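You operate a simulated robot arm through the tools that you are given. There is no shell and no other tool. Be economical: measure what you need, move in short steps, check, and stop when the job is done.

You are at the controls of a simulated robot arm. One attempt, no reset.

## Task
Close both glue pots, wipe up the drips and push the plate in.
Fine: use the scrub pad and put it back. What is to be rubbed or washed off counts as gone when no trace of it is left.

It is judged by the outcome, as a careful person would: the job done as asked, and still so three seconds after it is handed in. It fails if anything else is knocked over, pushed out of place, dropped, spilled or broken.

## Robot
A 7-joint arm with a two-finger parallel gripper, fixed in place. Base frame: the origin is at the foot of the arm, x ahead of it, y to its left, z up; the work surface is at about z = 0.85. Lengths are in m, angles in degrees, forces in N, time in s.
With the tool pointing down near the work surface it reaches from about 0.24 to 0.68 m from the base axis. Its first joint turns from -66.0 to 66.0 degrees. Payload 2.4 kg.
Tool frame: the origin (TCP) lies between the finger pads and is the grasp point; the fingertips stand 0.03 m ahead of it; z points along the fingers, y is the line along which they close. The gripper opens to 0.094 m. The fingers are 0.028 m wide and 0.01 m thick; the gripper's body (0.05 by 0.096 m) begins 0.055 m behind the TCP.
Orientation is that of the tool frame in the base frame, as a unit quaternion [x, y, z, w]. With the fingers straight down and closing along the base's y, the tool's x points along the base's -x, its y along +y and its z along -z.

## Interface
- The arm moves only by the tool drive_tool. Its argument "moves" is a list that holds one entry, the list of rows, each a list of 6 numbers: the shift along the tool's x, y, z in m, then the turn, a rotation vector about the tool's x, y, z in degrees. In form: [[[dx, dy, dz, rx, ry, rz], ...]]. A call has 1 to 20 rows; each row is the pose to reach, as a shift and turn from the pose commanded when the call began, along the tool's axes at that moment. "claw" is the opening in per cent of the stroke, from 0 (shut) to 100 (fully open), set as the call begins (left out, the last holds). Each row takes 0.2 s and may step no farther than 0.05 m and 8.6 degrees from the row before; otherwise, or with a gripper value out of range, the whole call is refused. Where a pose cannot be reached the arm comes as near as it can. A force on the tool above 40 N (or 10 N above the force at the start of the call, whichever is more), or a blocked arm, ends the call early, and 0.2 s more pass. The fingers move at their own pace (about 0.153 m/s each) and stop on an object; they squeeze with about 32 N. The grip force told is the motor's: it shows also when the fingers shut on nothing. Time passes only in rows, and 0.2 s behind the last, so rows that repeat a pose let the fingers close. The reply holds the time, the measured pose of the TCP, the force on the tool along the base axes, the opening and the grip force, in the units named above and with some noise, with the torque about the TCP (base axes, N m) and any sound that the robot's microphone picked up.
- Cameras (640 x 400 px; columns grow to the right, rows downward): "scene" is fixed at [0.0307, 0.4599, 1.4503]; the picture's right is [-0.88, -0.48, 0.00], its down [-0.24, 0.45, -0.86] and it looks along [0.41, -0.76, -0.51] (base axes); focal length 338 px, centre (320, 200). "wrist" rides on the gripper at [0.076, 0.014, -0.103] in the tool frame; the picture's right is [-0.18, 0.98, 0.00], its down [-0.75, -0.14, -0.64] and it looks along [-0.63, -0.12, 0.77] (tool axes); focal length 243 px, centre (320, 200). There is no depth. A picture from a camera that has moved, and an enlarged one, comes with that camera's place and axes in the base frame and with its lens. The place of the scene camera against the robot may be out by one fixed shift of up to 0.012 m in any direction.
- grab_frame(camera): a new picture of that camera. It takes no simulated time.
- enlarge(camera, box): a new picture of the part [left, top, right, bottom] of that camera's present view, enlarged. It takes no simulated time.
- close_job(): hands the job in; it is judged then, once.

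Go step by step. Nothing tells you positions but the pictures and the camera data: compare them with the known pose of the tool, close in by small moves and look again before you grip or let go. The budget is 120 turns and 64 pictures, counting those below and the enlarged ones. Unless the task says otherwise, let go and move clear before handing in, and close with one line.

The tools are called by a JSON object that holds its "op" and its "data". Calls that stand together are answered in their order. drive_tool: Moves the arm, as the interface text tells. Its arguments: {"type":"object","properties":{"moves":{"type":"array","items":{"type":"array","items":{"type":"array","items":{"type":"number"}}}},"claw":{"type":"number"}},"required":["moves"]} The other tools are called the same way: grab_frame (camera) takes a picture; enlarge (camera, box) takes an enlarged picture of a part of a camera's view; close_job () hands the job in.

At the start:

```text
clock: 0.0
tool_pos: [0.371, -0.1485, 1.1822]
tool_rot: [0.0, 1.0, 0.001, 0.0]
contact_force: [-0.1, -0.2, 0.0]
wrist_torque: [0.03, -0.01, 0.02]
grip_width: 0.094
grasp_force: 0.0
```

scene: 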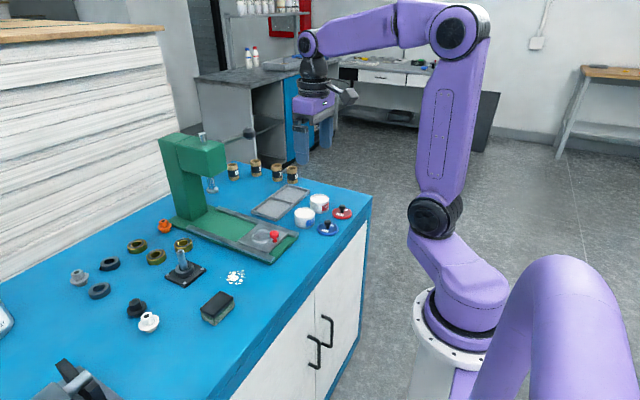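
wrist: 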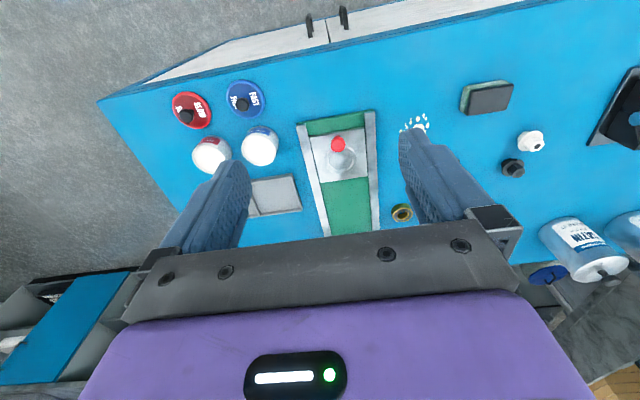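

I see a blue bench with a green press that has a sliding plate with a red knob, two white glue pots with red and blue lids beside them, white drips and a dark scrub pad. I'll look closer first.

{"op": "enlarge", "data": {"camera": "scene", "box": [220, 160, 380, 260]}}

{"op": "enlarge", "data": {"camera": "scene", "box": [120, 230, 280, 330]}}

{"op": "enlarge", "data": {"camera": "wrist", "box": [150, 70, 390, 220]}}

{"op": "enlarge", "data": {"camera": "wrist", "box": [380, 70, 620, 220]}}

```text
4.00 times, centred on (300, 210) of scene
camera zoom: at [0.0307, 0.4599, 1.4503], right [-0.88, -0.48, 0.0], down [-0.24, 0.45, -0.86], along [0.41, -0.76, -0.51], focal length 1354 px, centre (400, 160)
```

zoom: 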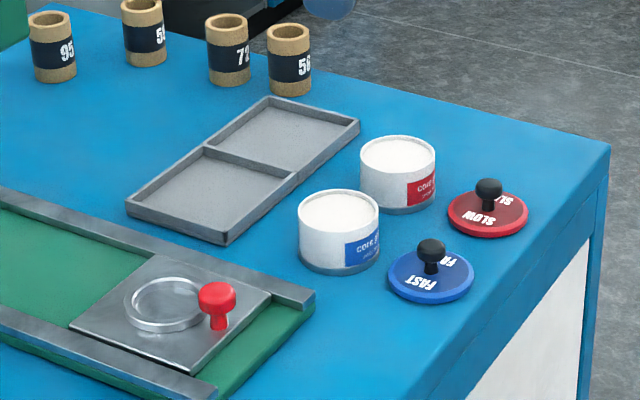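

```text
4.00 times, centred on (200, 280) of scene
camera zoom: at [0.0307, 0.4599, 1.4503], right [-0.88, -0.48, 0.0], down [-0.24, 0.45, -0.86], along [0.41, -0.76, -0.51], focal length 1354 px, centre (800, -120)
```

zoom: 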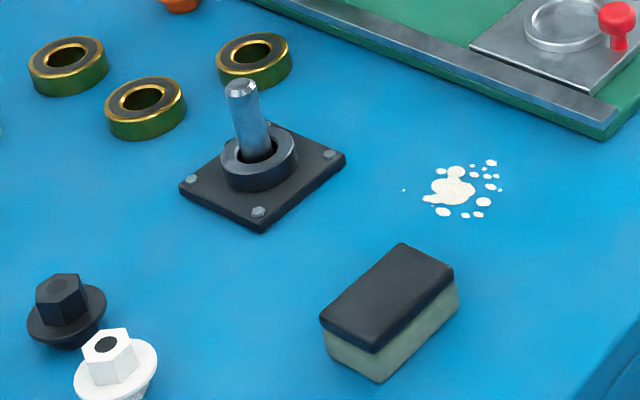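

```text
2.67 times, centred on (270, 145) of wrist
camera zoom: at [0.2953, -0.134, 1.284], right [0.18, 0.98, 0.0], down [0.75, -0.14, 0.64], along [0.63, -0.12, -0.77], focal length 647 px, centre (453, 347)
```

zoom: 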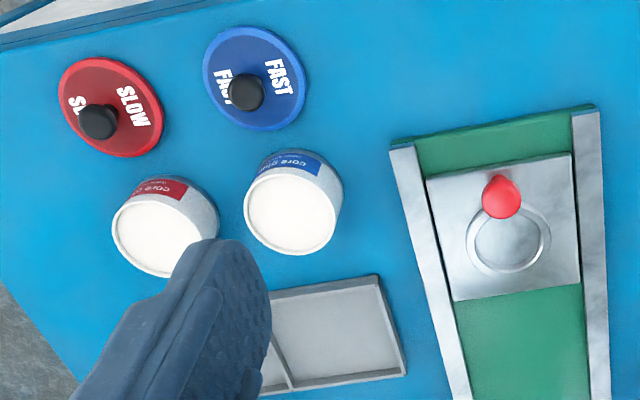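

```text
2.67 times, centred on (500, 145) of wrist
camera zoom: at [0.2953, -0.134, 1.284], right [0.18, 0.98, 0.0], down [0.75, -0.14, 0.64], along [0.63, -0.12, -0.77], focal length 647 px, centre (-160, 347)
```

zoom: 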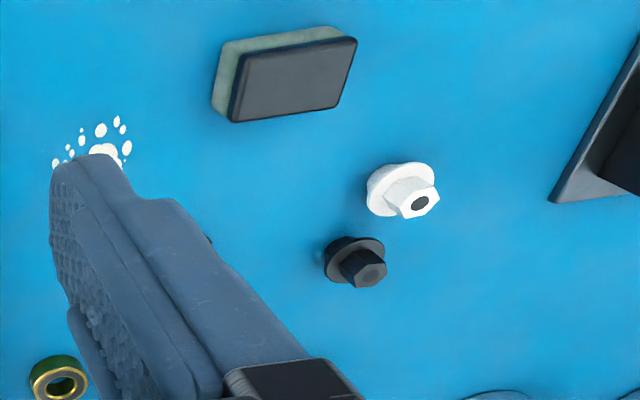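

The wrist view puts the blue lid at about (0.403, -0.282), the red lid at (0.404, -0.382), and the pots at (0.477, -0.277) and (0.475, -0.369). Next I move above the blue lid and look again.

{"op": "drive_tool", "data": {"moves": [[[-0.005, -0.022, 0.03, 0, 0, 0], [-0.01, -0.044, 0.06, 0, 0, 0], [-0.016, -0.066, 0.09, 0, 0, 0], [-0.021, -0.088, 0.12, 0, 0, 0], [-0.026, -0.11, 0.15, 0, 0, 0], [-0.032, -0.1335, 0.182, 0, 0, 0], [-0.032, -0.1335, 0.182, 0, 0, 0]]], "claw": 50}}

{"op": "grab_frame", "data": {"camera": "wrist"}}

```text
clock: 1.6
tool_pos: [0.403, -0.2834, 0.9981]
tool_rot: [0.001, 1.0, 0.0, 0.0]
contact_force: [-0.3, -0.1, 0.3]
wrist_torque: [-0.01, -0.01, -0.03]
grip_width: 0.0472
grasp_force: 0.1
```

```text
57 pictures are left
camera wrist: at [0.3282, -0.2681, 1.1003], right [0.18, 0.98, 0.0], down [0.75, -0.14, 0.64], along [0.63, -0.12, -0.77], focal length 243 px, centre (320, 200)
```

wrist: 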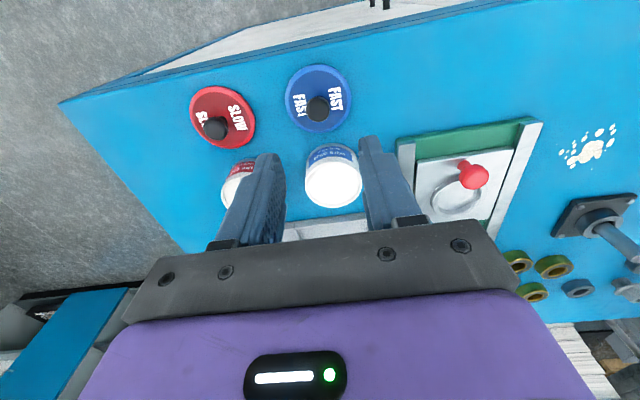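

The tool is over the blue lid, with the knob at about (0.4015, -0.2835). I go down with the fingers open, keeping the fingertips just above the disc.

{"op": "drive_tool", "data": {"moves": [[[0.0015, 0, 0.035, 0, 0, 0], [0.0015, 0, 0.065, 0, 0, 0], [0.0015, 0, 0.085, 0, 0, 0], [0.0015, 0, 0.085, 0, 0, 0]]]}}

{"op": "grab_frame", "data": {"camera": "wrist"}}

{"op": "enlarge", "data": {"camera": "scene", "box": [280, 180, 376, 240]}}

```text
clock: 2.6
tool_pos: [0.4004, -0.283, 0.9148]
tool_rot: [0.0, 1.0, 0.001, 0.0]
contact_force: [0.4, 0.5, -0.1]
wrist_torque: [-0.03, 0.02, 0.02]
grip_width: 0.0471
grasp_force: 0.1
```

```text
56 pictures are left
camera wrist: at [0.3256, -0.2679, 1.0166], right [0.18, 0.98, 0.0], down [0.75, -0.14, 0.64], along [0.63, -0.12, -0.77], focal length 243 px, centre (320, 200)
```

wrist: 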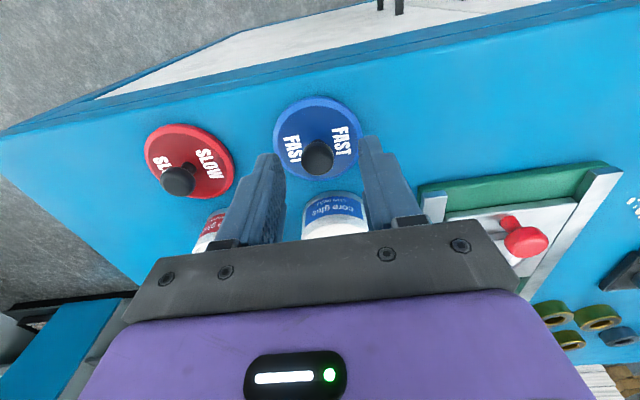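

```text
6.67 times, centred on (328, 210) of scene
camera zoom: at [0.0307, 0.4599, 1.4503], right [-0.88, -0.48, 0.0], down [-0.24, 0.45, -0.86], along [0.41, -0.76, -0.51], focal length 2256 px, centre (267, 133)
```

zoom: 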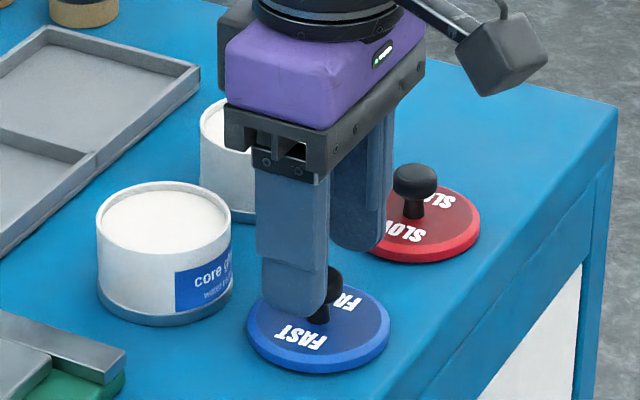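

The knob sits between the fingers. I lower the last 2 cm and close.

{"op": "drive_tool", "data": {"moves": [[[-0.0005, 0, 0.012, 0, 0, 0], [-0.0005, 0, 0.022, 0, 0, 0], [-0.0005, 0, 0.022, 0, 0, 0]]]}}

{"op": "drive_tool", "data": {"moves": [[[0, 0, 0, 0, 0, 0], [0, 0, 0, 0, 0, 0], [0, 0, 0, 0, 0, 0]]], "claw": 0}}

{"op": "drive_tool", "data": {"moves": [[[0, 0, -0.03, 0, 0, 0], [0, 0, -0.06, 0, 0, 0], [0, 0, -0.1, 0, 0, 0], [0, 0, -0.1, 0, 0, 0]]]}}

{"op": "grab_frame", "data": {"camera": "wrist"}}

{"op": "enlarge", "data": {"camera": "scene", "box": [280, 150, 376, 240]}}

```text
clock: 3.4
tool_pos: [0.4027, -0.2831, 0.8936]
tool_rot: [0.0, 1.0, -0.001, 0.0]
contact_force: [0.2, -0.1, 1.0]
wrist_torque: [0.02, -0.03, -0.02]
grip_width: 0.0472
grasp_force: 0.0
```

```text
clock: 4.2
tool_pos: [0.4035, -0.2828, 0.8941]
tool_rot: [0.0, 1.0, 0.0, 0.0]
contact_force: [1.0, 0.3, 0.5]
wrist_torque: [-0.02, -0.01, 0.03]
grip_width: 0.0192
grasp_force: 31.9
```

```text
clock: 5.2
tool_pos: [0.4005, -0.2833, 0.9941]
tool_rot: [0.0, 1.0, 0.0, 0.0]
contact_force: [0.3, 0.6, -0.7]
wrist_torque: [0.02, -0.01, 0.01]
grip_width: 0.0194
grasp_force: 32.1
```

```text
54 pictures are left
camera wrist: at [0.3255, -0.2676, 1.0954], right [0.18, 0.98, 0.0], down [0.75, -0.14, 0.64], along [0.63, -0.12, -0.77], focal length 243 px, centre (320, 200)
```

wrist: 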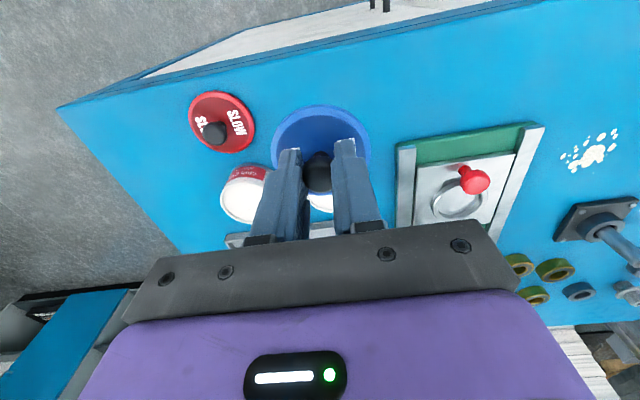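

```text
4.44 times, centred on (328, 195) of scene
camera zoom: at [0.0307, 0.4599, 1.4503], right [-0.88, -0.48, 0.0], down [-0.24, 0.45, -0.86], along [0.41, -0.76, -0.51], focal length 1504 px, centre (284, 222)
```

zoom: 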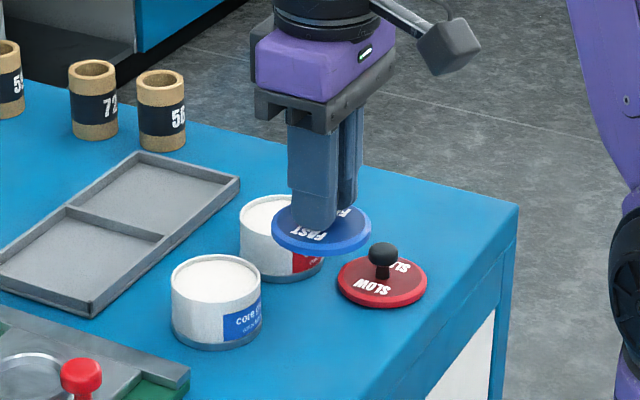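

The lid is gripped. I estimate the blue pot top at about (0.483, -0.283), z about 0.89, so I carry the lid above it and check the alignment.

{"op": "drive_tool", "data": {"moves": [[[-0.0275, 0, 0, 0, 0, 0], [-0.055, 0, 0, 0, 0, 0], [-0.0825, 0, 0, 0, 0, 0], [-0.0825, 0, 0.02, 0, 0, 0], [-0.0825, 0, 0.02, 0, 0, 0]]]}}

{"op": "enlarge", "data": {"camera": "wrist", "box": [200, 80, 440, 230]}}

{"op": "enlarge", "data": {"camera": "scene", "box": [280, 180, 344, 240]}}

```text
clock: 6.4
tool_pos: [0.4846, -0.2846, 0.9738]
tool_rot: [0.001, 1.0, 0.0, 0.0]
contact_force: [0.6, -0.3, -0.3]
wrist_torque: [0.04, 0.0, -0.01]
grip_width: 0.0192
grasp_force: 32.5
```

```text
2.67 times, centred on (320, 155) of wrist
camera zoom: at [0.4091, -0.2688, 1.0754], right [0.18, 0.98, 0.0], down [0.75, -0.14, 0.64], along [0.63, -0.12, -0.77], focal length 647 px, centre (320, 320)
```

zoom: 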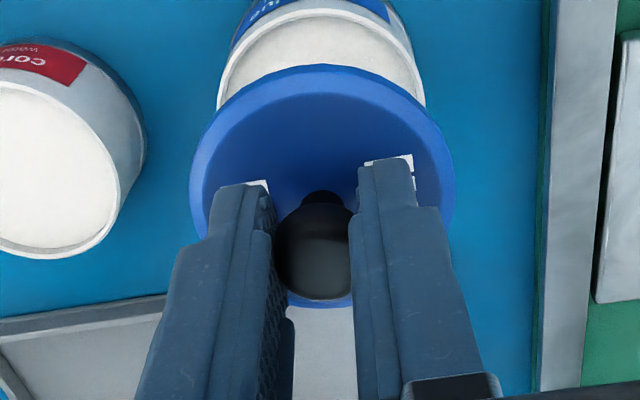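

```text
6.67 times, centred on (312, 210) of scene
camera zoom: at [0.0307, 0.4599, 1.4503], right [-0.88, -0.48, 0.0], down [-0.24, 0.45, -0.86], along [0.41, -0.76, -0.51], focal length 2256 px, centre (373, 133)
```

zoom: 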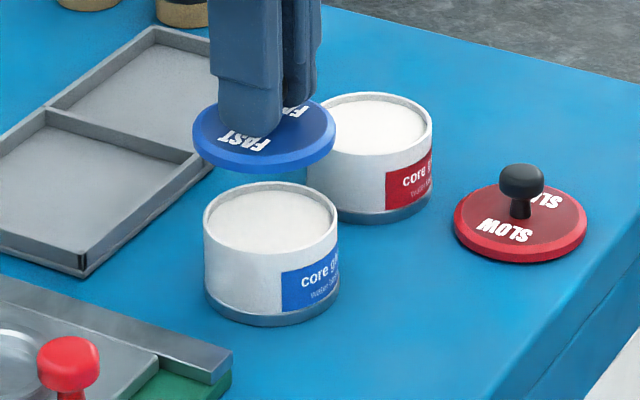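

The scene view suggests I'm near, but the pot's top height is uncertain. I shift the lid 5 cm further out so the wrist camera sees the whole pot.

{"op": "drive_tool", "data": {"moves": [[[-0.025, 0, -0.01, 0, 0, 0], [-0.05, 0, -0.02, 0, 0, 0], [-0.05, 0, -0.02, 0, 0, 0], [-0.05, 0, -0.02, 0, 0, 0]]]}}

{"op": "enlarge", "data": {"camera": "wrist", "box": [200, 0, 440, 150]}}

```text
clock: 7.4
tool_pos: [0.5349, -0.2834, 0.993]
tool_rot: [0.0, 1.0, 0.0, -0.001]
contact_force: [0.4, -0.1, -0.5]
wrist_torque: [0.03, 0.03, -0.01]
grip_width: 0.0194
grasp_force: 31.8
```

```text
2.67 times, centred on (320, 75) of wrist
camera zoom: at [0.4586, -0.2692, 1.0946], right [0.18, 0.98, 0.0], down [0.75, -0.14, 0.64], along [0.63, -0.12, -0.77], focal length 647 px, centre (320, 533)
```

zoom: 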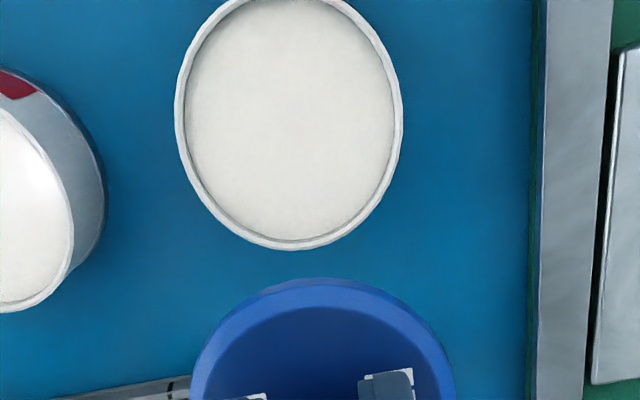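

Seen almost vertically, the blue pot's centre is at about (0.486, -0.283), and the lid is centred on the TCP. I move back over it and lower to just above the rim.

{"op": "drive_tool", "data": {"moves": [[[0.025, 0, 0, 0, 0, 0], [0.049, 0, 0, 0, 0, 0], [0.049, 0, 0.02, 0, 0, 0], [0.049, 0, 0.042, 0, 0, 0], [0.049, 0, 0.042, 0, 0, 0]]]}}

{"op": "enlarge", "data": {"camera": "wrist", "box": [200, 80, 440, 230]}}

{"op": "enlarge", "data": {"camera": "scene", "box": [280, 180, 344, 240]}}

```text
clock: 8.6
tool_pos: [0.4844, -0.2831, 0.9489]
tool_rot: [0.0, 1.0, 0.0, 0.0]
contact_force: [-1.1, 0.7, -0.7]
wrist_torque: [-0.01, 0.03, -0.01]
grip_width: 0.0195
grasp_force: 31.9
```

```text
2.67 times, centred on (320, 155) of wrist
camera zoom: at [0.4091, -0.2684, 1.0519], right [0.18, 0.98, 0.0], down [0.75, -0.14, 0.64], along [0.63, -0.12, -0.77], focal length 647 px, centre (320, 320)
```

zoom: 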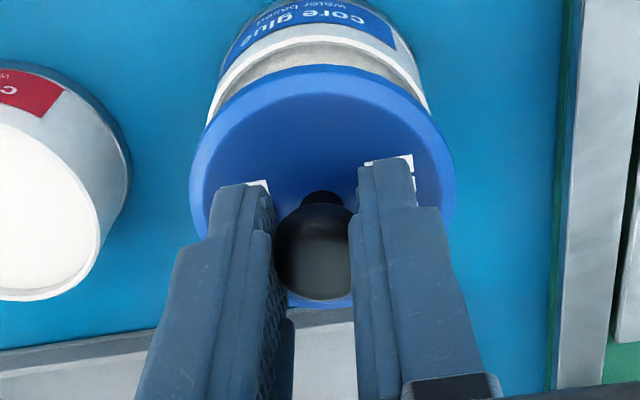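

```text
6.67 times, centred on (312, 210) of scene
camera zoom: at [0.0307, 0.4599, 1.4503], right [-0.88, -0.48, 0.0], down [-0.24, 0.45, -0.86], along [0.41, -0.76, -0.51], focal length 2256 px, centre (373, 133)
```

zoom: 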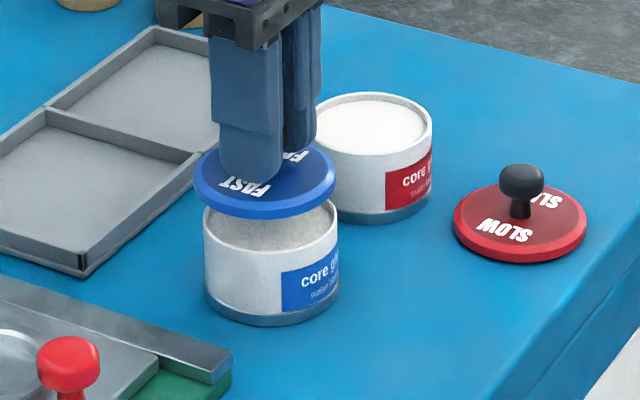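

The lid is about 1–2 mm off toward +y and +x. I correct that and lower gently until contact.

{"op": "drive_tool", "data": {"moves": [[[0.001, -0.001, 0.004, 0, 0, 0], [0.001, -0.001, 0.008, 0, 0, 0], [0.001, -0.001, 0.01, 0, 0, 0], [0.001, -0.001, 0.01, 0, 0, 0]]]}}

{"op": "enlarge", "data": {"camera": "scene", "box": [280, 180, 344, 240]}}

```text
clock: 9.6
tool_pos: [0.4835, -0.2843, 0.9418]
tool_rot: [0.0, 1.0, 0.0, 0.0]
contact_force: [0.5, 0.2, 0.3]
wrist_torque: [-0.01, 0.02, 0.03]
grip_width: 0.0196
grasp_force: 31.9
```

```text
6.67 times, centred on (312, 210) of scene
camera zoom: at [0.0307, 0.4599, 1.4503], right [-0.88, -0.48, 0.0], down [-0.24, 0.45, -0.86], along [0.41, -0.76, -0.51], focal length 2256 px, centre (373, 133)
```

zoom: 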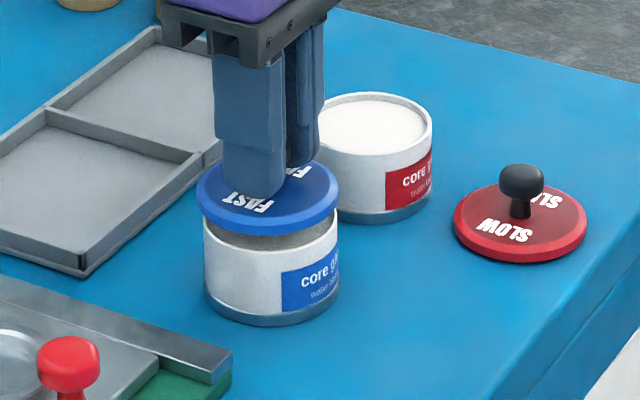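

Nearly there, with roughly 8–10 mm to go. I keep lowering until contact.

{"op": "drive_tool", "data": {"moves": [[[0.0008, -0.0005, 0.003, 0, 0, 0], [0.0008, -0.0005, 0.006, 0, 0, 0], [0.0008, -0.0005, 0.008, 0, 0, 0], [0.0008, -0.0005, 0.01, 0, 0, 0], [0.0008, -0.0005, 0.01, 0, 0, 0]]]}}

{"op": "enlarge", "data": {"camera": "scene", "box": [280, 180, 344, 240]}}

```text
clock: 10.8
tool_pos: [0.4825, -0.2847, 0.9303]
tool_rot: [0.0, 1.0, -0.001, 0.001]
contact_force: [0.1, 0.2, 7.2]
wrist_torque: [0.03, -0.02, 0.01]
grip_width: 0.0192
grasp_force: 32.1
```

```text
6.67 times, centred on (312, 210) of scene
camera zoom: at [0.0306, 0.4599, 1.4503], right [-0.88, -0.48, 0.0], down [-0.24, 0.45, -0.86], along [0.41, -0.76, -0.51], focal length 2256 px, centre (373, 133)
```

zoom: 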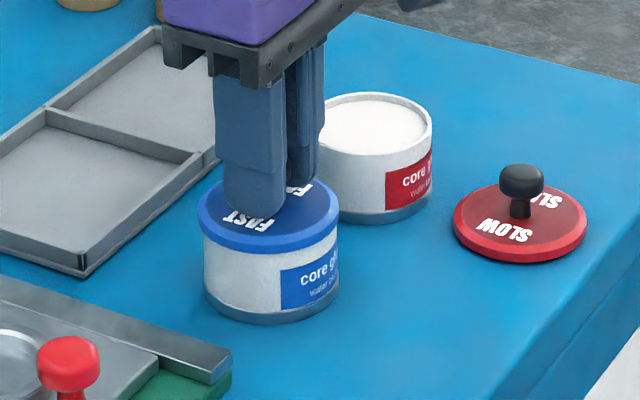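

The lid is seated with 7 N of contact. I release it and lift.

{"op": "drive_tool", "data": {"moves": [[[0, 0, -0.002, 0, 0, 0], [0, 0, -0.002, 0, 0, 0], [0, 0, -0.03, 0, 0, 0], [0, 0, -0.07, 0, 0, 0], [0.04, -0.02, -0.08, 0, 0, 0], [0.08, -0.05, -0.08, 0, 0, 0], [0.0825, -0.097, -0.08, 0, 0, 0], [0.0825, -0.097, -0.08, 0, 0, 0]]], "claw": 45}}

{"op": "grab_frame", "data": {"camera": "wrist"}}

{"op": "enlarge", "data": {"camera": "scene", "box": [280, 180, 376, 240]}}

```text
clock: 12.6
tool_pos: [0.4003, -0.3796, 1.0096]
tool_rot: [0.0, 1.0, 0.0, 0.0]
contact_force: [-0.2, 0.3, -0.1]
wrist_torque: [-0.02, 0.0, 0.01]
grip_width: 0.0422
grasp_force: 0.0
heard: snap
```

```text
45 pictures are left
camera wrist: at [0.3249, -0.3649, 1.1119], right [0.18, 0.98, 0.0], down [0.75, -0.14, 0.64], along [0.63, -0.12, -0.77], focal length 243 px, centre (320, 200)
```

wrist: 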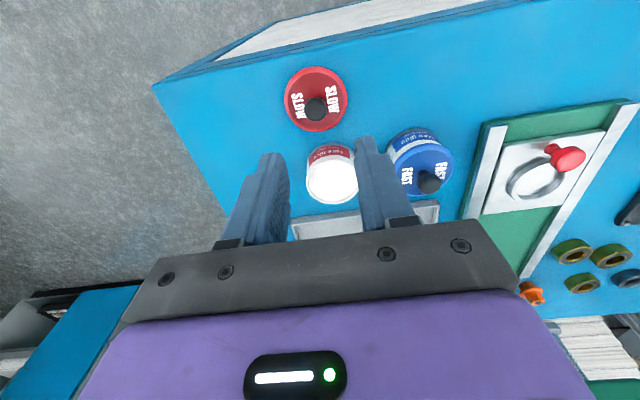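

```text
6.67 times, centred on (328, 210) of scene
camera zoom: at [0.0307, 0.4599, 1.4503], right [-0.88, -0.48, 0.0], down [-0.24, 0.45, -0.86], along [0.41, -0.76, -0.51], focal length 2256 px, centre (267, 133)
```

zoom: 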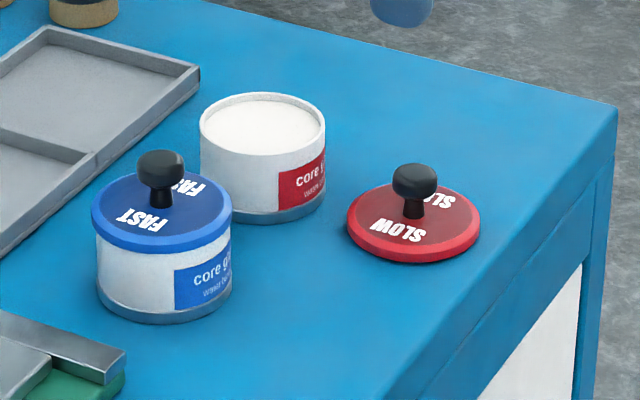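

A snap was heard and the blue lid sits level. Next is the red lid at about (0.402, -0.384).

{"op": "drive_tool", "data": {"moves": [[[-0.001, -0.002, 0.04, 0, 0, 0], [-0.001, -0.002, 0.08, 0, 0, 0], [-0.001, -0.002, 0.095, 0, 0, 0], [-0.001, -0.002, 0.095, 0, 0, 0]]]}}

{"op": "enlarge", "data": {"camera": "wrist", "box": [200, 80, 440, 230]}}

```text
clock: 13.6
tool_pos: [0.4006, -0.3813, 0.9167]
tool_rot: [0.0, 1.0, 0.0, -0.001]
contact_force: [0.1, -0.1, 0.5]
wrist_torque: [0.0, 0.02, -0.01]
grip_width: 0.0421
grasp_force: 0.1
```

```text
2.67 times, centred on (320, 155) of wrist
camera zoom: at [0.3258, -0.3663, 1.0185], right [0.18, 0.98, 0.0], down [0.75, -0.14, 0.64], along [0.63, -0.12, -0.77], focal length 647 px, centre (320, 320)
```

zoom: 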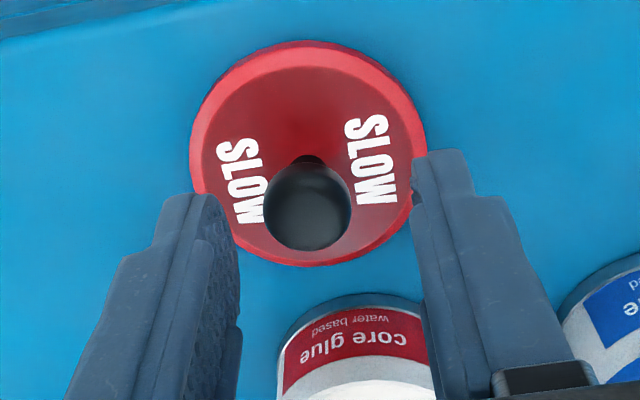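

The knob is about 2.5 mm further to -y, so I correct, lower and grip.

{"op": "drive_tool", "data": {"moves": [[[-0.0005, -0.0022, 0.01, 0, 0, 0], [-0.0005, -0.0022, 0.0225, 0, 0, 0], [-0.0005, -0.0022, 0.0225, 0, 0, 0]]]}}

{"op": "drive_tool", "data": {"moves": [[[0, 0, 0, 0, 0, 0], [0, 0, 0, 0, 0, 0], [0, 0, 0, 0, 0, 0]]], "claw": 0}}

{"op": "drive_tool", "data": {"moves": [[[0, 0, -0.05, 0, 0, 0], [0, 0, -0.1, 0, 0, 0], [-0.04, 0, -0.1, 0, 0, 0], [-0.08, 0, -0.1, 0, 0, 0], [-0.13, 0, -0.1, 0, 0, 0], [-0.13, 0, -0.1, 0, 0, 0], [-0.13, 0, -0.1, 0, 0, 0]]]}}

{"op": "enlarge", "data": {"camera": "wrist", "box": [200, 0, 440, 150]}}

```text
clock: 14.4
tool_pos: [0.4024, -0.3852, 0.894]
tool_rot: [0.0, 1.0, 0.0, 0.0]
contact_force: [-0.7, -0.4, -0.4]
wrist_torque: [-0.03, -0.05, 0.02]
grip_width: 0.0423
grasp_force: 0.1
```

```text
clock: 15.2
tool_pos: [0.4036, -0.3848, 0.8948]
tool_rot: [0.0, 1.0, 0.001, 0.0]
contact_force: [-0.2, -0.6, 0.1]
wrist_torque: [0.04, 0.02, 0.01]
grip_width: 0.0194
grasp_force: 31.4
```

```text
clock: 16.8
tool_pos: [0.5313, -0.3854, 0.9919]
tool_rot: [0.0, 1.0, 0.0, 0.001]
contact_force: [0.0, 0.9, -0.7]
wrist_torque: [-0.01, -0.03, 0.02]
grip_width: 0.0193
grasp_force: 32.0
```

```text
2.67 times, centred on (320, 75) of wrist
camera zoom: at [0.456, -0.3709, 1.0944], right [0.18, 0.98, 0.0], down [0.75, -0.14, 0.64], along [0.63, -0.12, -0.77], focal length 647 px, centre (320, 533)
```

zoom: 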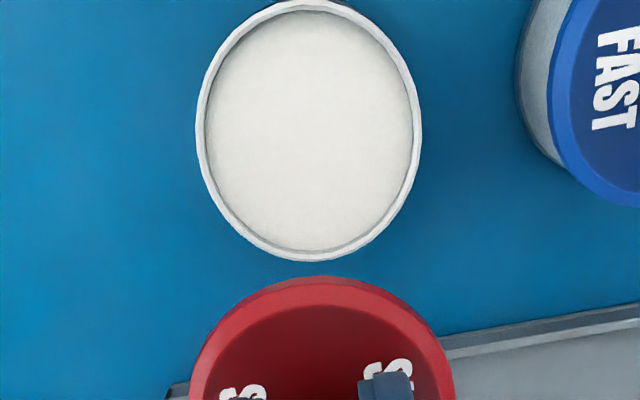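

By comparison with the blue pot's picture, the red lid needs to go back about 4.7 cm in x and 3.6 mm toward +y. I move there and lower partway to check.

{"op": "drive_tool", "data": {"moves": [[[0.024, 0.0036, 0, 0, 0, 0], [0.047, 0.0036, 0, 0, 0, 0], [0.047, 0.0036, 0.02, 0, 0, 0], [0.047, 0.0036, 0.047, 0, 0, 0], [0.047, 0.0036, 0.047, 0, 0, 0]]]}}

{"op": "enlarge", "data": {"camera": "wrist", "box": [200, 80, 440, 230]}}

{"op": "enlarge", "data": {"camera": "scene", "box": [280, 180, 344, 240]}}

```text
clock: 18.0
tool_pos: [0.4843, -0.3818, 0.9447]
tool_rot: [-0.001, 1.0, 0.0, -0.001]
contact_force: [0.1, 0.8, -0.1]
wrist_torque: [0.02, -0.03, 0.03]
grip_width: 0.0194
grasp_force: 32.3
```

```text
2.67 times, centred on (320, 155) of wrist
camera zoom: at [0.4097, -0.3671, 1.0469], right [0.18, 0.98, 0.0], down [0.75, -0.14, 0.64], along [0.63, -0.12, -0.77], focal length 647 px, centre (320, 320)
```

zoom: 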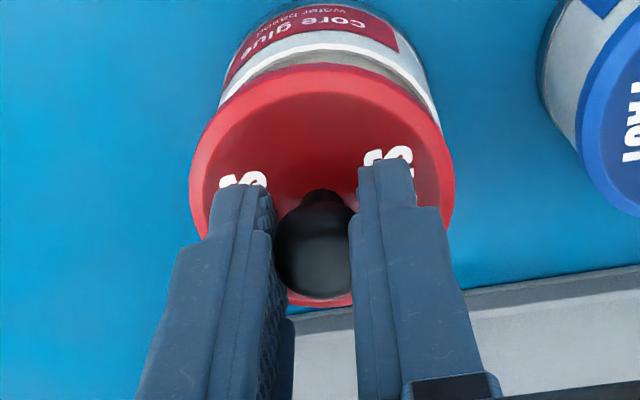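

```text
6.67 times, centred on (312, 210) of scene
camera zoom: at [0.0307, 0.4599, 1.4503], right [-0.88, -0.48, 0.0], down [-0.24, 0.45, -0.86], along [0.41, -0.76, -0.51], focal length 2256 px, centre (373, 133)
```

zoom: 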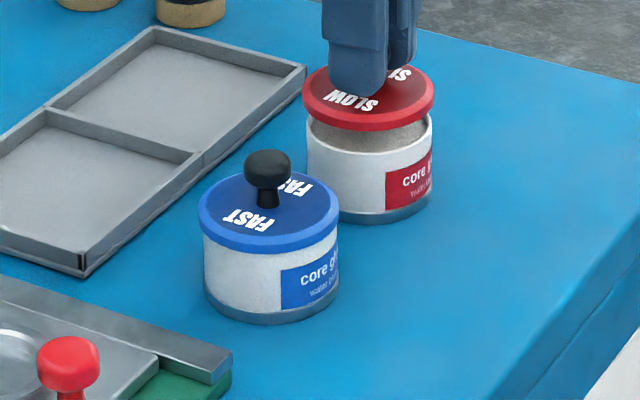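

Aligned to within about 1 mm in the scene view, with a small +y correction from the wrist view. Now I press on.

{"op": "drive_tool", "data": {"moves": [[[0.0006, 0.001, 0.004, 0, 0, 0], [0.0006, 0.001, 0.008, 0, 0, 0], [0.0006, 0.001, 0.012, 0, 0, 0], [0.0006, 0.001, 0.014, 0, 0, 0], [0.0006, 0.001, 0.016, 0, 0, 0], [0.0006, 0.001, 0.016, 0, 0, 0]]]}}

{"op": "enlarge", "data": {"camera": "scene", "box": [280, 180, 344, 240]}}

```text
clock: 19.4
tool_pos: [0.4844, -0.3811, 0.9316]
tool_rot: [0.0, 1.0, -0.001, 0.001]
contact_force: [-4.9, 6.4, 25.2]
wrist_torque: [0.15, -0.17, 0.01]
grip_width: 0.0197
grasp_force: 32.2
heard: snap
```

```text
6.67 times, centred on (312, 210) of scene
camera zoom: at [0.0302, 0.4603, 1.4501], right [-0.88, -0.48, 0.0], down [-0.24, 0.45, -0.86], along [0.41, -0.76, -0.51], focal length 2256 px, centre (373, 133)
```

zoom: 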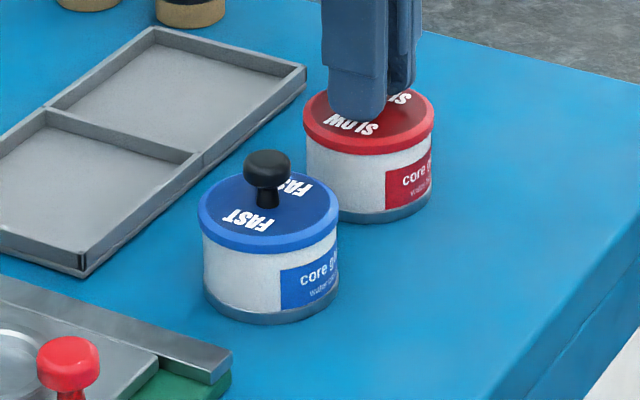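

The snap was heard and the red lid is on. I relax, release and rise.

{"op": "drive_tool", "data": {"moves": [[[0, 0, -0.0015, 0, 0, 0], [0, 0, -0.0015, 0, 0, 0]]]}}

{"op": "drive_tool", "data": {"moves": [[[0, 0, 0, 0, 0, 0], [0, 0, 0, 0, 0, 0], [0, 0, -0.03, 0, 0, 0], [0, 0, -0.07, 0, 0, 0], [0.04, 0.03, -0.1, 0, 0, 0], [0.08, 0.06, -0.1, 0, 0, 0], [0.08, 0.1, -0.1, 0, 0, 0], [0.08, 0.1, -0.1, 0, 0, 0]]], "claw": 45}}

{"op": "enlarge", "data": {"camera": "scene", "box": [280, 180, 344, 240]}}

{"op": "grab_frame", "data": {"camera": "wrist"}}

```text
clock: 20.0
tool_pos: [0.485, -0.3813, 0.9307]
tool_rot: [0.0, 1.0, 0.0, 0.0]
contact_force: [-0.8, 0.4, 7.0]
wrist_torque: [0.01, -0.19, 0.0]
grip_width: 0.0193
grasp_force: 31.8
```

```text
refused: row 5 steps farther than a row can; nothing moved
```

```text
6.67 times, centred on (312, 210) of scene
camera zoom: at [0.0306, 0.46, 1.4503], right [-0.88, -0.48, 0.0], down [-0.24, 0.45, -0.86], along [0.41, -0.76, -0.51], focal length 2256 px, centre (373, 133)
```

zoom: 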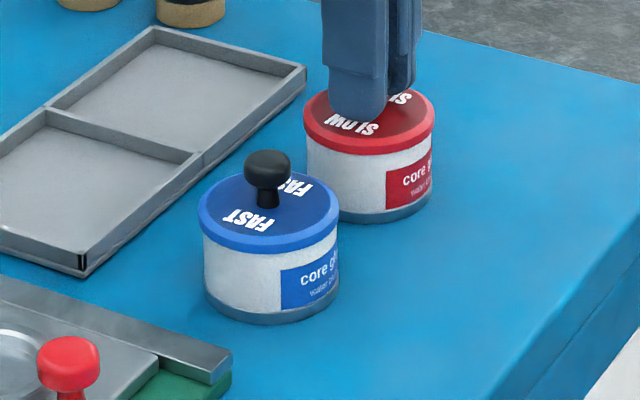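

```text
37 pictures are left
camera wrist: at [0.4091, -0.3661, 1.0333], right [0.18, 0.98, 0.0], down [0.75, -0.14, 0.64], along [0.63, -0.12, -0.77], focal length 243 px, centre (320, 200)
```

wrist: 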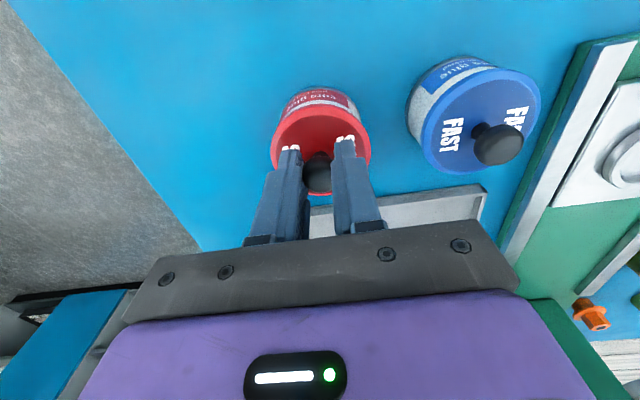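

Both lids are level at matching heights. The earlier release call was refused over a step size, so I redo it and move toward the plate.

{"op": "drive_tool", "data": {"moves": [[[0, 0, 0, 0, 0, 0], [0, 0, 0, 0, 0, 0], [0, 0, -0.03, 0, 0, 0], [0, 0, -0.07, 0, 0, 0], [0, 0, -0.12, 0, 0, 0], [0.025, 0.04, -0.12, 0, 0, 0], [0.045, 0.08, -0.12, 0, 0, 0], [0.065, 0.12, -0.12, 0, 0, 0], [0.084, 0.16, -0.12, 0, 0, 0], [0.094, 0.2, -0.12, 0, 0, 0], [0.104, 0.24, -0.12, 0, 0, 0], [0.104, 0.24, -0.12, 0, 0, 0]]], "claw": 45}}

{"op": "grab_frame", "data": {"camera": "wrist"}}

{"op": "enlarge", "data": {"camera": "scene", "box": [144, 120, 336, 270]}}

```text
clock: 22.6
tool_pos: [0.3844, -0.1416, 1.0508]
tool_rot: [0.0, 1.0, -0.001, 0.0]
contact_force: [0.5, -0.1, -0.2]
wrist_torque: [0.0, 0.01, -0.02]
grip_width: 0.0424
grasp_force: 0.0
```

```text
36 pictures are left
camera wrist: at [0.309, -0.1271, 1.1528], right [0.18, 0.98, 0.0], down [0.75, -0.14, 0.64], along [0.63, -0.12, -0.77], focal length 243 px, centre (320, 200)
```

wrist: 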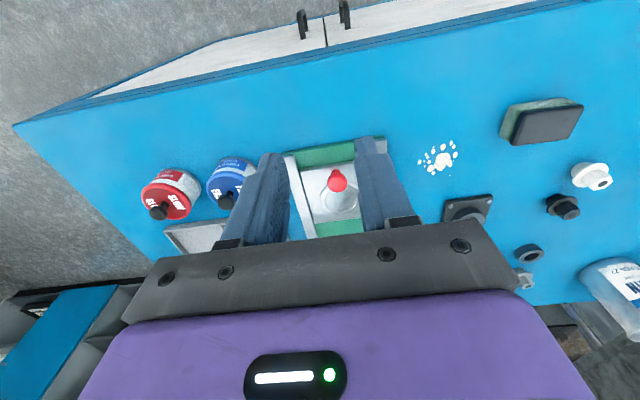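

```text
2.67 times, centred on (240, 195) of scene
camera zoom: at [0.0307, 0.4599, 1.4503], right [-0.88, -0.48, 0.0], down [-0.24, 0.45, -0.86], along [0.41, -0.76, -0.51], focal length 902 px, centre (533, 213)
```

zoom: 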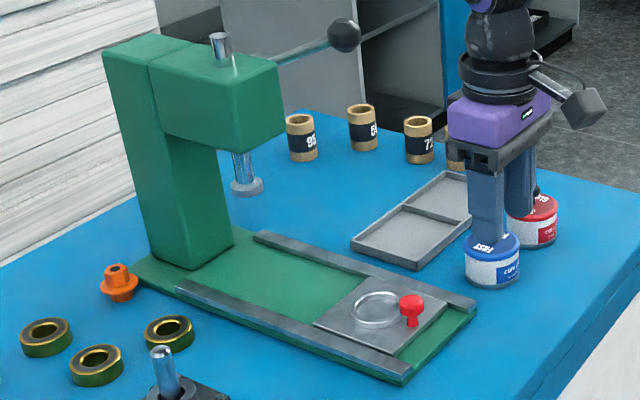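

The rails run along +x with y between -0.20 and -0.08. The plate front edge is at about x 0.486, the red knob at about (0.50, -0.14), and the ram at about x 0.70. I close the fingers and tilt the tool back about 32° so the hand stays clear of the press head and lever.

{"op": "drive_tool", "data": {"moves": [[[-0.005, 0.001, 0.02, 0, -8, 0], [-0.015, 0.001, 0.045, 0, -16, 0], [-0.025, 0.001, 0.075, 0, -24, 0], [-0.035, 0.001, 0.105, 0, -32, 0], [-0.04, 0.001, 0.13, 0, -32, 0], [-0.04, 0.001, 0.13, 0, -32, 0]]], "claw": 0}}

{"op": "grab_frame", "data": {"camera": "wrist"}}

{"op": "enlarge", "data": {"camera": "scene", "box": [200, 120, 344, 270]}}

```text
clock: 24.0
tool_pos: [0.4227, -0.1288, 0.9294]
tool_rot: [-0.126, 0.956, 0.019, 0.266]
contact_force: [0.8, -3.3, -0.2]
wrist_torque: [0.2, 0.06, -0.02]
grip_width: 0.0
grasp_force: 32.5
out of reach, approached as far as the arm can: row 3, 4, 5, 6
```

```text
34 pictures are left
camera wrist: at [0.3051, -0.1434, 0.9765], right [-0.09, 0.99, 0.06], down [0.33, -0.03, 0.94], along [0.94, 0.11, -0.33], focal length 243 px, centre (320, 200)
```

wrist: 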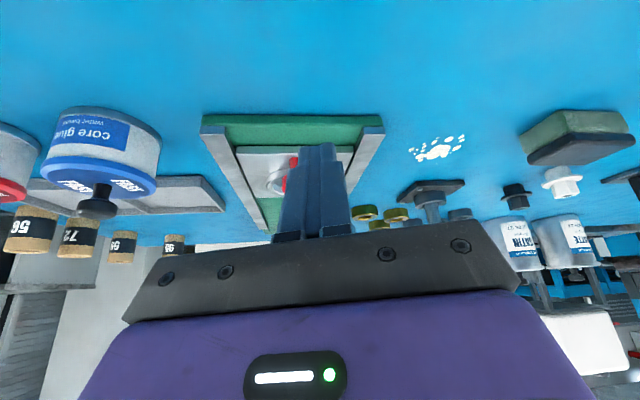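

```text
2.67 times, centred on (272, 195) of scene
camera zoom: at [0.0307, 0.4599, 1.4503], right [-0.88, -0.48, 0.0], down [-0.24, 0.45, -0.86], along [0.41, -0.76, -0.51], focal length 902 px, centre (448, 213)
```

zoom: 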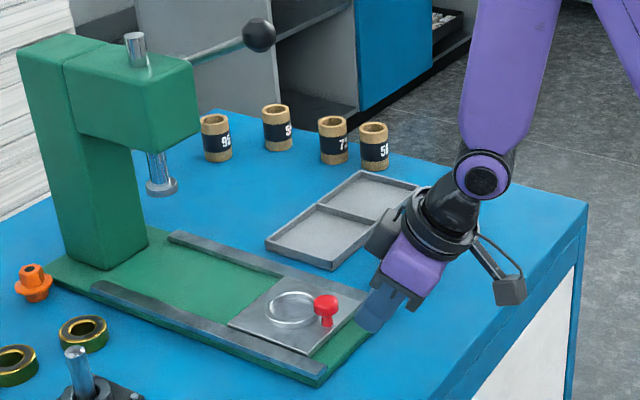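

The 32° tilt isn't reachable this close in and the tool twisted. I go up a little and reduce to 16°, then tilt more further out.

{"op": "drive_tool", "data": {"moves": [[[-0.008, 0, -0.0127, 0, 8, 0], [-0.0159, 0, -0.0254, 0, 16, 0], [-0.0159, 0, -0.0254, 0, 16, 0], [-0.0159, 0, -0.0254, 0, 16, 0]]]}}

```text
clock: 25.0
tool_pos: [0.4419, -0.1448, 0.9473]
tool_rot: [-0.003, 0.976, 0.017, 0.217]
contact_force: [-0.3, 0.0, 0.8]
wrist_torque: [-0.02, -0.04, 0.0]
grip_width: 0.0001
grasp_force: 31.8
out of reach, approached as far as the arm can: row 1, 2
```

I check where the pose has settled.

{"op": "drive_tool", "data": {"moves": [[[0, 0, 0, 0, 0, 0], [0, 0, 0, 0, 0, 0]]]}}

```text
clock: 25.6
tool_pos: [0.4413, -0.1446, 0.9492]
tool_rot: [-0.004, 0.976, 0.017, 0.217]
contact_force: [-0.6, 0.9, -0.2]
wrist_torque: [-0.01, -0.02, -0.01]
grip_width: 0.0
grasp_force: 31.7
```

It settled at about 25° tilt at (0.441, -0.145, 0.948). I lower to z of about 0.903 in front of the plate knob.

{"op": "drive_tool", "data": {"moves": [[[0.0095, 0.0015, 0.0204, 0, 0, 0], [0.019, 0.003, 0.0408, 0, 0, 0], [0.019, 0.003, 0.0408, 0, 0, 0]]]}}

{"op": "enlarge", "data": {"camera": "scene", "box": [220, 180, 316, 260]}}

{"op": "enlarge", "data": {"camera": "wrist", "box": [200, 80, 440, 230]}}

```text
clock: 26.4
tool_pos: [0.4186, -0.1426, 0.9143]
tool_rot: [0.0, 0.99, 0.0, 0.138]
contact_force: [-0.6, 0.3, -0.2]
wrist_torque: [-0.02, 0.0, 0.01]
grip_width: 0.0001
grasp_force: 31.7
out of reach, approached as far as the arm can: row 1
```

```text
5.00 times, centred on (268, 220) of scene
camera zoom: at [0.0307, 0.4599, 1.4503], right [-0.88, -0.48, 0.0], down [-0.24, 0.45, -0.86], along [0.41, -0.76, -0.51], focal length 1692 px, centre (580, 100)
```

zoom: 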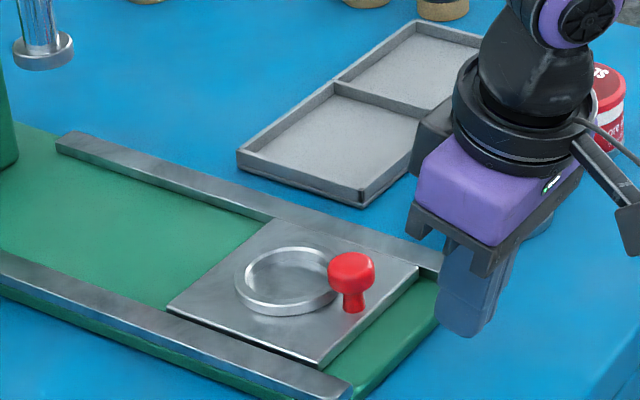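

```text
2.67 times, centred on (320, 155) of wrist
camera zoom: at [0.3178, -0.1275, 0.9912], right [0.18, 0.98, 0.05], down [0.55, -0.14, 0.82], along [0.82, -0.12, -0.56], focal length 647 px, centre (320, 320)
```

zoom: 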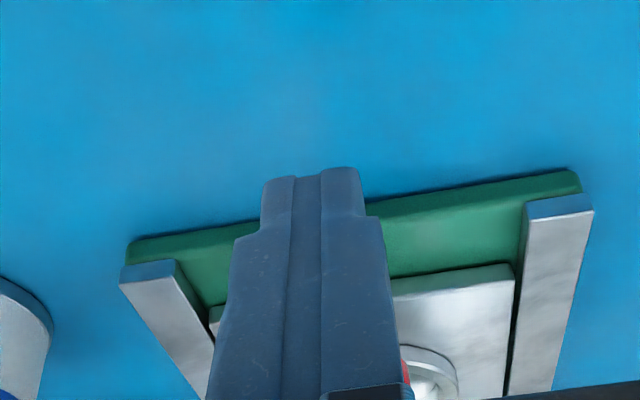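

The pose is now clean at 16° tilt, at (0.419, -0.143, 0.914). I lower to 0.903 and move forward in small steps until the knob starts to move.

{"op": "drive_tool", "data": {"moves": [[[-0.0161, 0.002, 0.0164, 0, 0, 0], [-0.0257, 0.002, 0.0191, 0, 0, 0], [-0.0353, 0.002, 0.0219, 0, 0, 0], [-0.0449, 0.002, 0.0247, 0, 0, 0], [-0.0545, 0.002, 0.0274, 0, 0, 0], [-0.0545, 0.002, 0.0274, 0, 0, 0]]]}}

{"op": "enlarge", "data": {"camera": "scene", "box": [220, 180, 316, 260]}}

```text
clock: 27.8
tool_pos: [0.4787, -0.1424, 0.9043]
tool_rot: [0.0, 0.99, 0.0, 0.139]
contact_force: [-0.5, -0.4, 0.0]
wrist_torque: [0.01, 0.02, -0.02]
grip_width: 0.0001
grasp_force: 32.3
```

```text
5.00 times, centred on (268, 220) of scene
camera zoom: at [0.0307, 0.4599, 1.4503], right [-0.88, -0.48, 0.0], down [-0.24, 0.45, -0.86], along [0.41, -0.76, -0.51], focal length 1692 px, centre (580, 100)
```

zoom: 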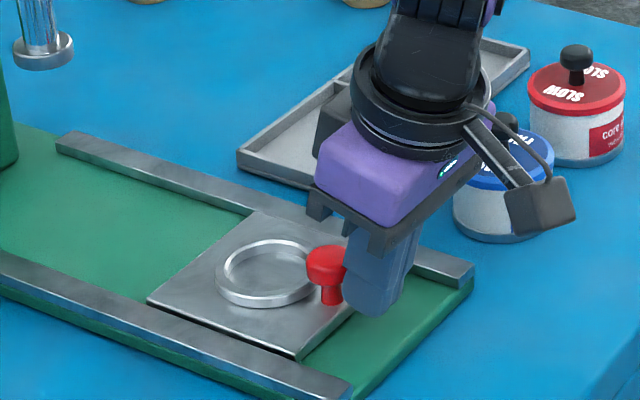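

The plate slides easily. I continue forward while tilting to 32°.

{"op": "drive_tool", "data": {"moves": [[[-0.0144, 0, 0.0041, 0, -4, 0], [-0.0288, 0, 0.0083, 0, -8, 0], [-0.0432, 0, 0.0124, 0, -12, 0], [-0.0577, 0, 0.0166, 0, -16, 0], [-0.0721, 0, 0.0207, 0, -16, 0], [-0.0817, 0, 0.0235, 0, -16, 0], [-0.0817, 0, 0.0235, 0, -16, 0]]]}}

{"op": "enlarge", "data": {"camera": "scene", "box": [144, 120, 304, 260]}}

```text
clock: 28.8
tool_pos: [0.5255, -0.1613, 0.9055]
tool_rot: [0.016, 0.968, -0.006, 0.25]
contact_force: [0.6, -6.1, -0.6]
wrist_torque: [-0.11, 0.03, 0.0]
grip_width: 0.0
grasp_force: 32.6
out of reach, approached as far as the arm can: row 4
stopped in row 5: the force on the tool passed its limit at 52 N (the readings are from after the stop); the commanded pose is now the measured one
```

```text
2.86 times, centred on (224, 190) of scene
camera zoom: at [0.0307, 0.4597, 1.4503], right [-0.88, -0.48, 0.0], down [-0.24, 0.45, -0.86], along [0.41, -0.76, -0.51], focal length 967 px, centre (594, 229)
```

zoom: 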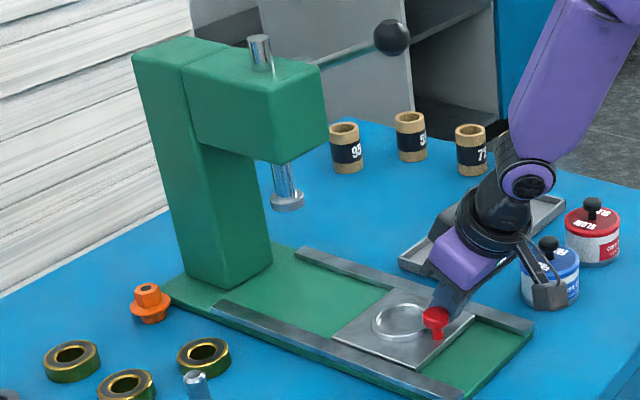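

The steeper tilt was out of reach and the fingers slipped to the -y side of the knob. I back off straight, return to about 16° tilt, and re-centre on y = -0.14.

{"op": "drive_tool", "data": {"moves": [[[0.022, 0, -0.0122, 0, 0, 0], [0.0437, 0, -0.0243, 0, 0, 0], [0.0437, 0.008, -0.0243, 0, 7, 0], [0.0437, 0.018, -0.0243, -1.1, 13, -1.6], [0.0437, 0.018, -0.0243, -1.1, 13, -1.6], [0.0437, 0.018, -0.0243, -1.1, 13, -1.6]]]}}

{"op": "enlarge", "data": {"camera": "scene", "box": [200, 180, 296, 260]}}

```text
clock: 29.6
tool_pos: [0.4785, -0.1603, 0.9078]
tool_rot: [0.027, 0.974, -0.003, 0.226]
contact_force: [1.3, -5.0, -0.8]
wrist_torque: [-0.11, -0.07, -0.1]
grip_width: 0.0002
grasp_force: 31.6
stopped in row 3: the force on the tool passed its limit at 49 N (the readings are from after the stop); the commanded pose is now the measured one
```

```text
5.00 times, centred on (248, 220) of scene
camera zoom: at [0.0307, 0.4598, 1.4503], right [-0.88, -0.48, 0.0], down [-0.24, 0.45, -0.86], along [0.41, -0.76, -0.51], focal length 1692 px, centre (680, 100)
```

zoom: 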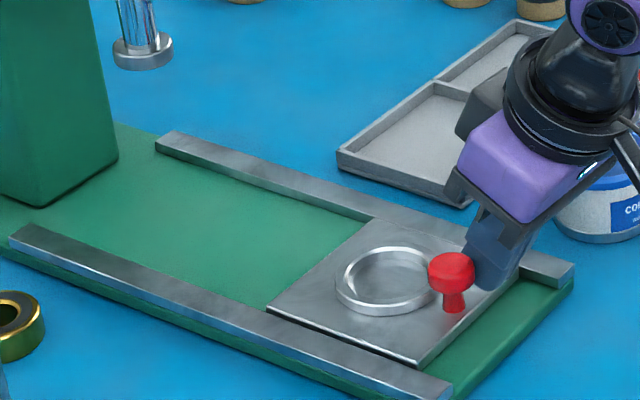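

The fingers are still beside the knob. I back up further in x before shifting in y.

{"op": "drive_tool", "data": {"moves": [[[0.0157, -0.003, -0.0077, 0, 0, 0], [0.0314, -0.003, -0.0154, 0, 0, 0], [0.0359, -0.003, -0.0176, 0, 0, 0], [0.0359, 0.008, -0.0176, -0.5, 5, -1.5], [0.0359, 0.019, -0.0176, -1, 10, -2.9], [0.0359, 0.019, -0.0176, -1, 10, -2.9], [0.0359, 0.019, -0.0176, -1, 10, -2.9]]]}}

{"op": "enlarge", "data": {"camera": "scene", "box": [200, 180, 296, 260]}}

```text
clock: 31.2
tool_pos: [0.4385, -0.1431, 0.9079]
tool_rot: [0.0, 0.988, 0.004, 0.153]
contact_force: [-0.7, -0.5, 1.1]
wrist_torque: [0.01, -0.01, 0.0]
grip_width: 0.0001
grasp_force: 31.9
```

```text
5.00 times, centred on (248, 220) of scene
camera zoom: at [0.0307, 0.4599, 1.4503], right [-0.88, -0.48, 0.0], down [-0.24, 0.45, -0.86], along [0.41, -0.76, -0.51], focal length 1692 px, centre (680, 100)
```

zoom: 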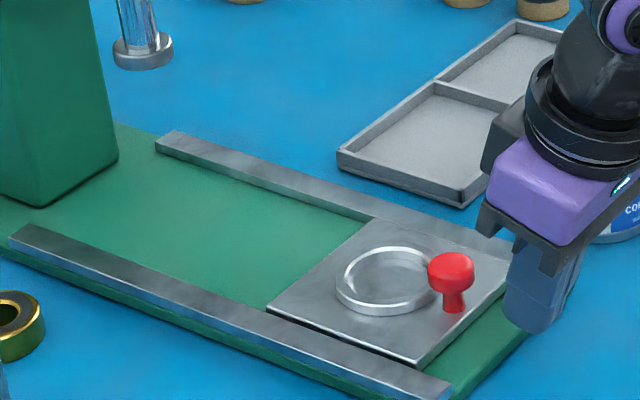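

Clear, and the plate is intact and part-way in. I push again on the centreline with a reachable tilt of about 24°.

{"op": "drive_tool", "data": {"moves": [[[-0.0179, 0.0025, 0.0098, 0, 0, 0], [-0.0369, 0.0025, 0.0159, 0, -2, 0], [-0.0512, 0.0025, 0.0204, 0, -4, 0], [-0.0655, 0.0025, 0.0249, 0, -6, 0], [-0.0798, 0.0025, 0.0295, 0, -7, 0], [-0.0941, 0.0025, 0.034, 0, -7, 0], [-0.0941, 0.0025, 0.034, 0, -7, 0]]]}}

{"op": "enlarge", "data": {"camera": "scene", "box": [144, 120, 304, 260]}}

```text
clock: 32.8
tool_pos: [0.5411, -0.1365, 0.9011]
tool_rot: [-0.002, 0.98, 0.003, 0.2]
contact_force: [0.4, -0.1, 1.0]
wrist_torque: [0.0, -0.04, -0.06]
grip_width: 0.0
grasp_force: 32.5
out of reach, approached as far as the arm can: row 1
```

```text
2.86 times, centred on (224, 190) of scene
camera zoom: at [0.0307, 0.4599, 1.4503], right [-0.88, -0.48, 0.0], down [-0.24, 0.45, -0.86], along [0.41, -0.76, -0.51], focal length 967 px, centre (594, 229)
```

zoom: 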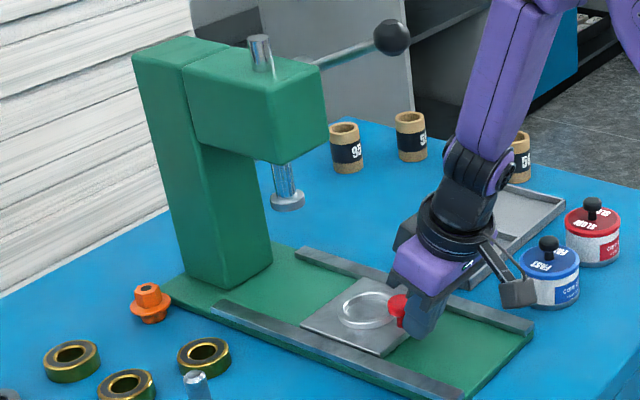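

The plate is moving well. About 8.5 cm remain until the ring is under the ram, so I continue 6 cm and check.

{"op": "drive_tool", "data": {"moves": [[[-0.0146, -0.002, 0.0041, 0, 0, 0], [-0.0284, -0.002, 0.01, 0, 0, 0], [-0.0422, -0.002, 0.0158, 0, 0, 0], [-0.056, -0.002, 0.0217, 0, 0, 0], [-0.056, -0.002, 0.0217, 0, 0, 0]]]}}

{"op": "enlarge", "data": {"camera": "scene", "box": [144, 120, 304, 260]}}

```text
clock: 34.0
tool_pos: [0.5992, -0.138, 0.9025]
tool_rot: [-0.002, 0.98, 0.004, 0.2]
contact_force: [-0.5, 0.1, -0.7]
wrist_torque: [0.02, 0.0, -0.03]
grip_width: 0.0
grasp_force: 32.1
```

```text
2.86 times, centred on (224, 190) of scene
camera zoom: at [0.0307, 0.4599, 1.4503], right [-0.88, -0.48, 0.0], down [-0.24, 0.45, -0.86], along [0.41, -0.76, -0.51], focal length 967 px, centre (594, 229)
```

zoom: 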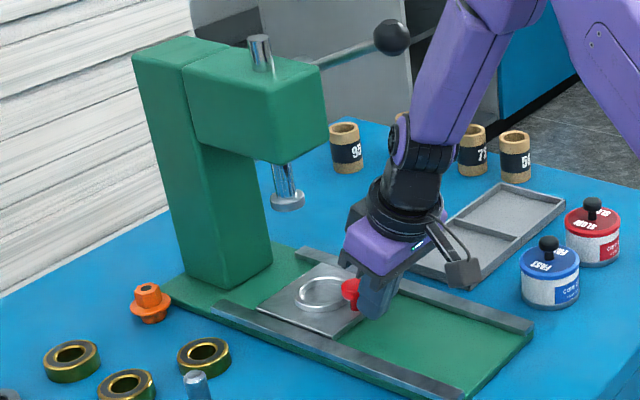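

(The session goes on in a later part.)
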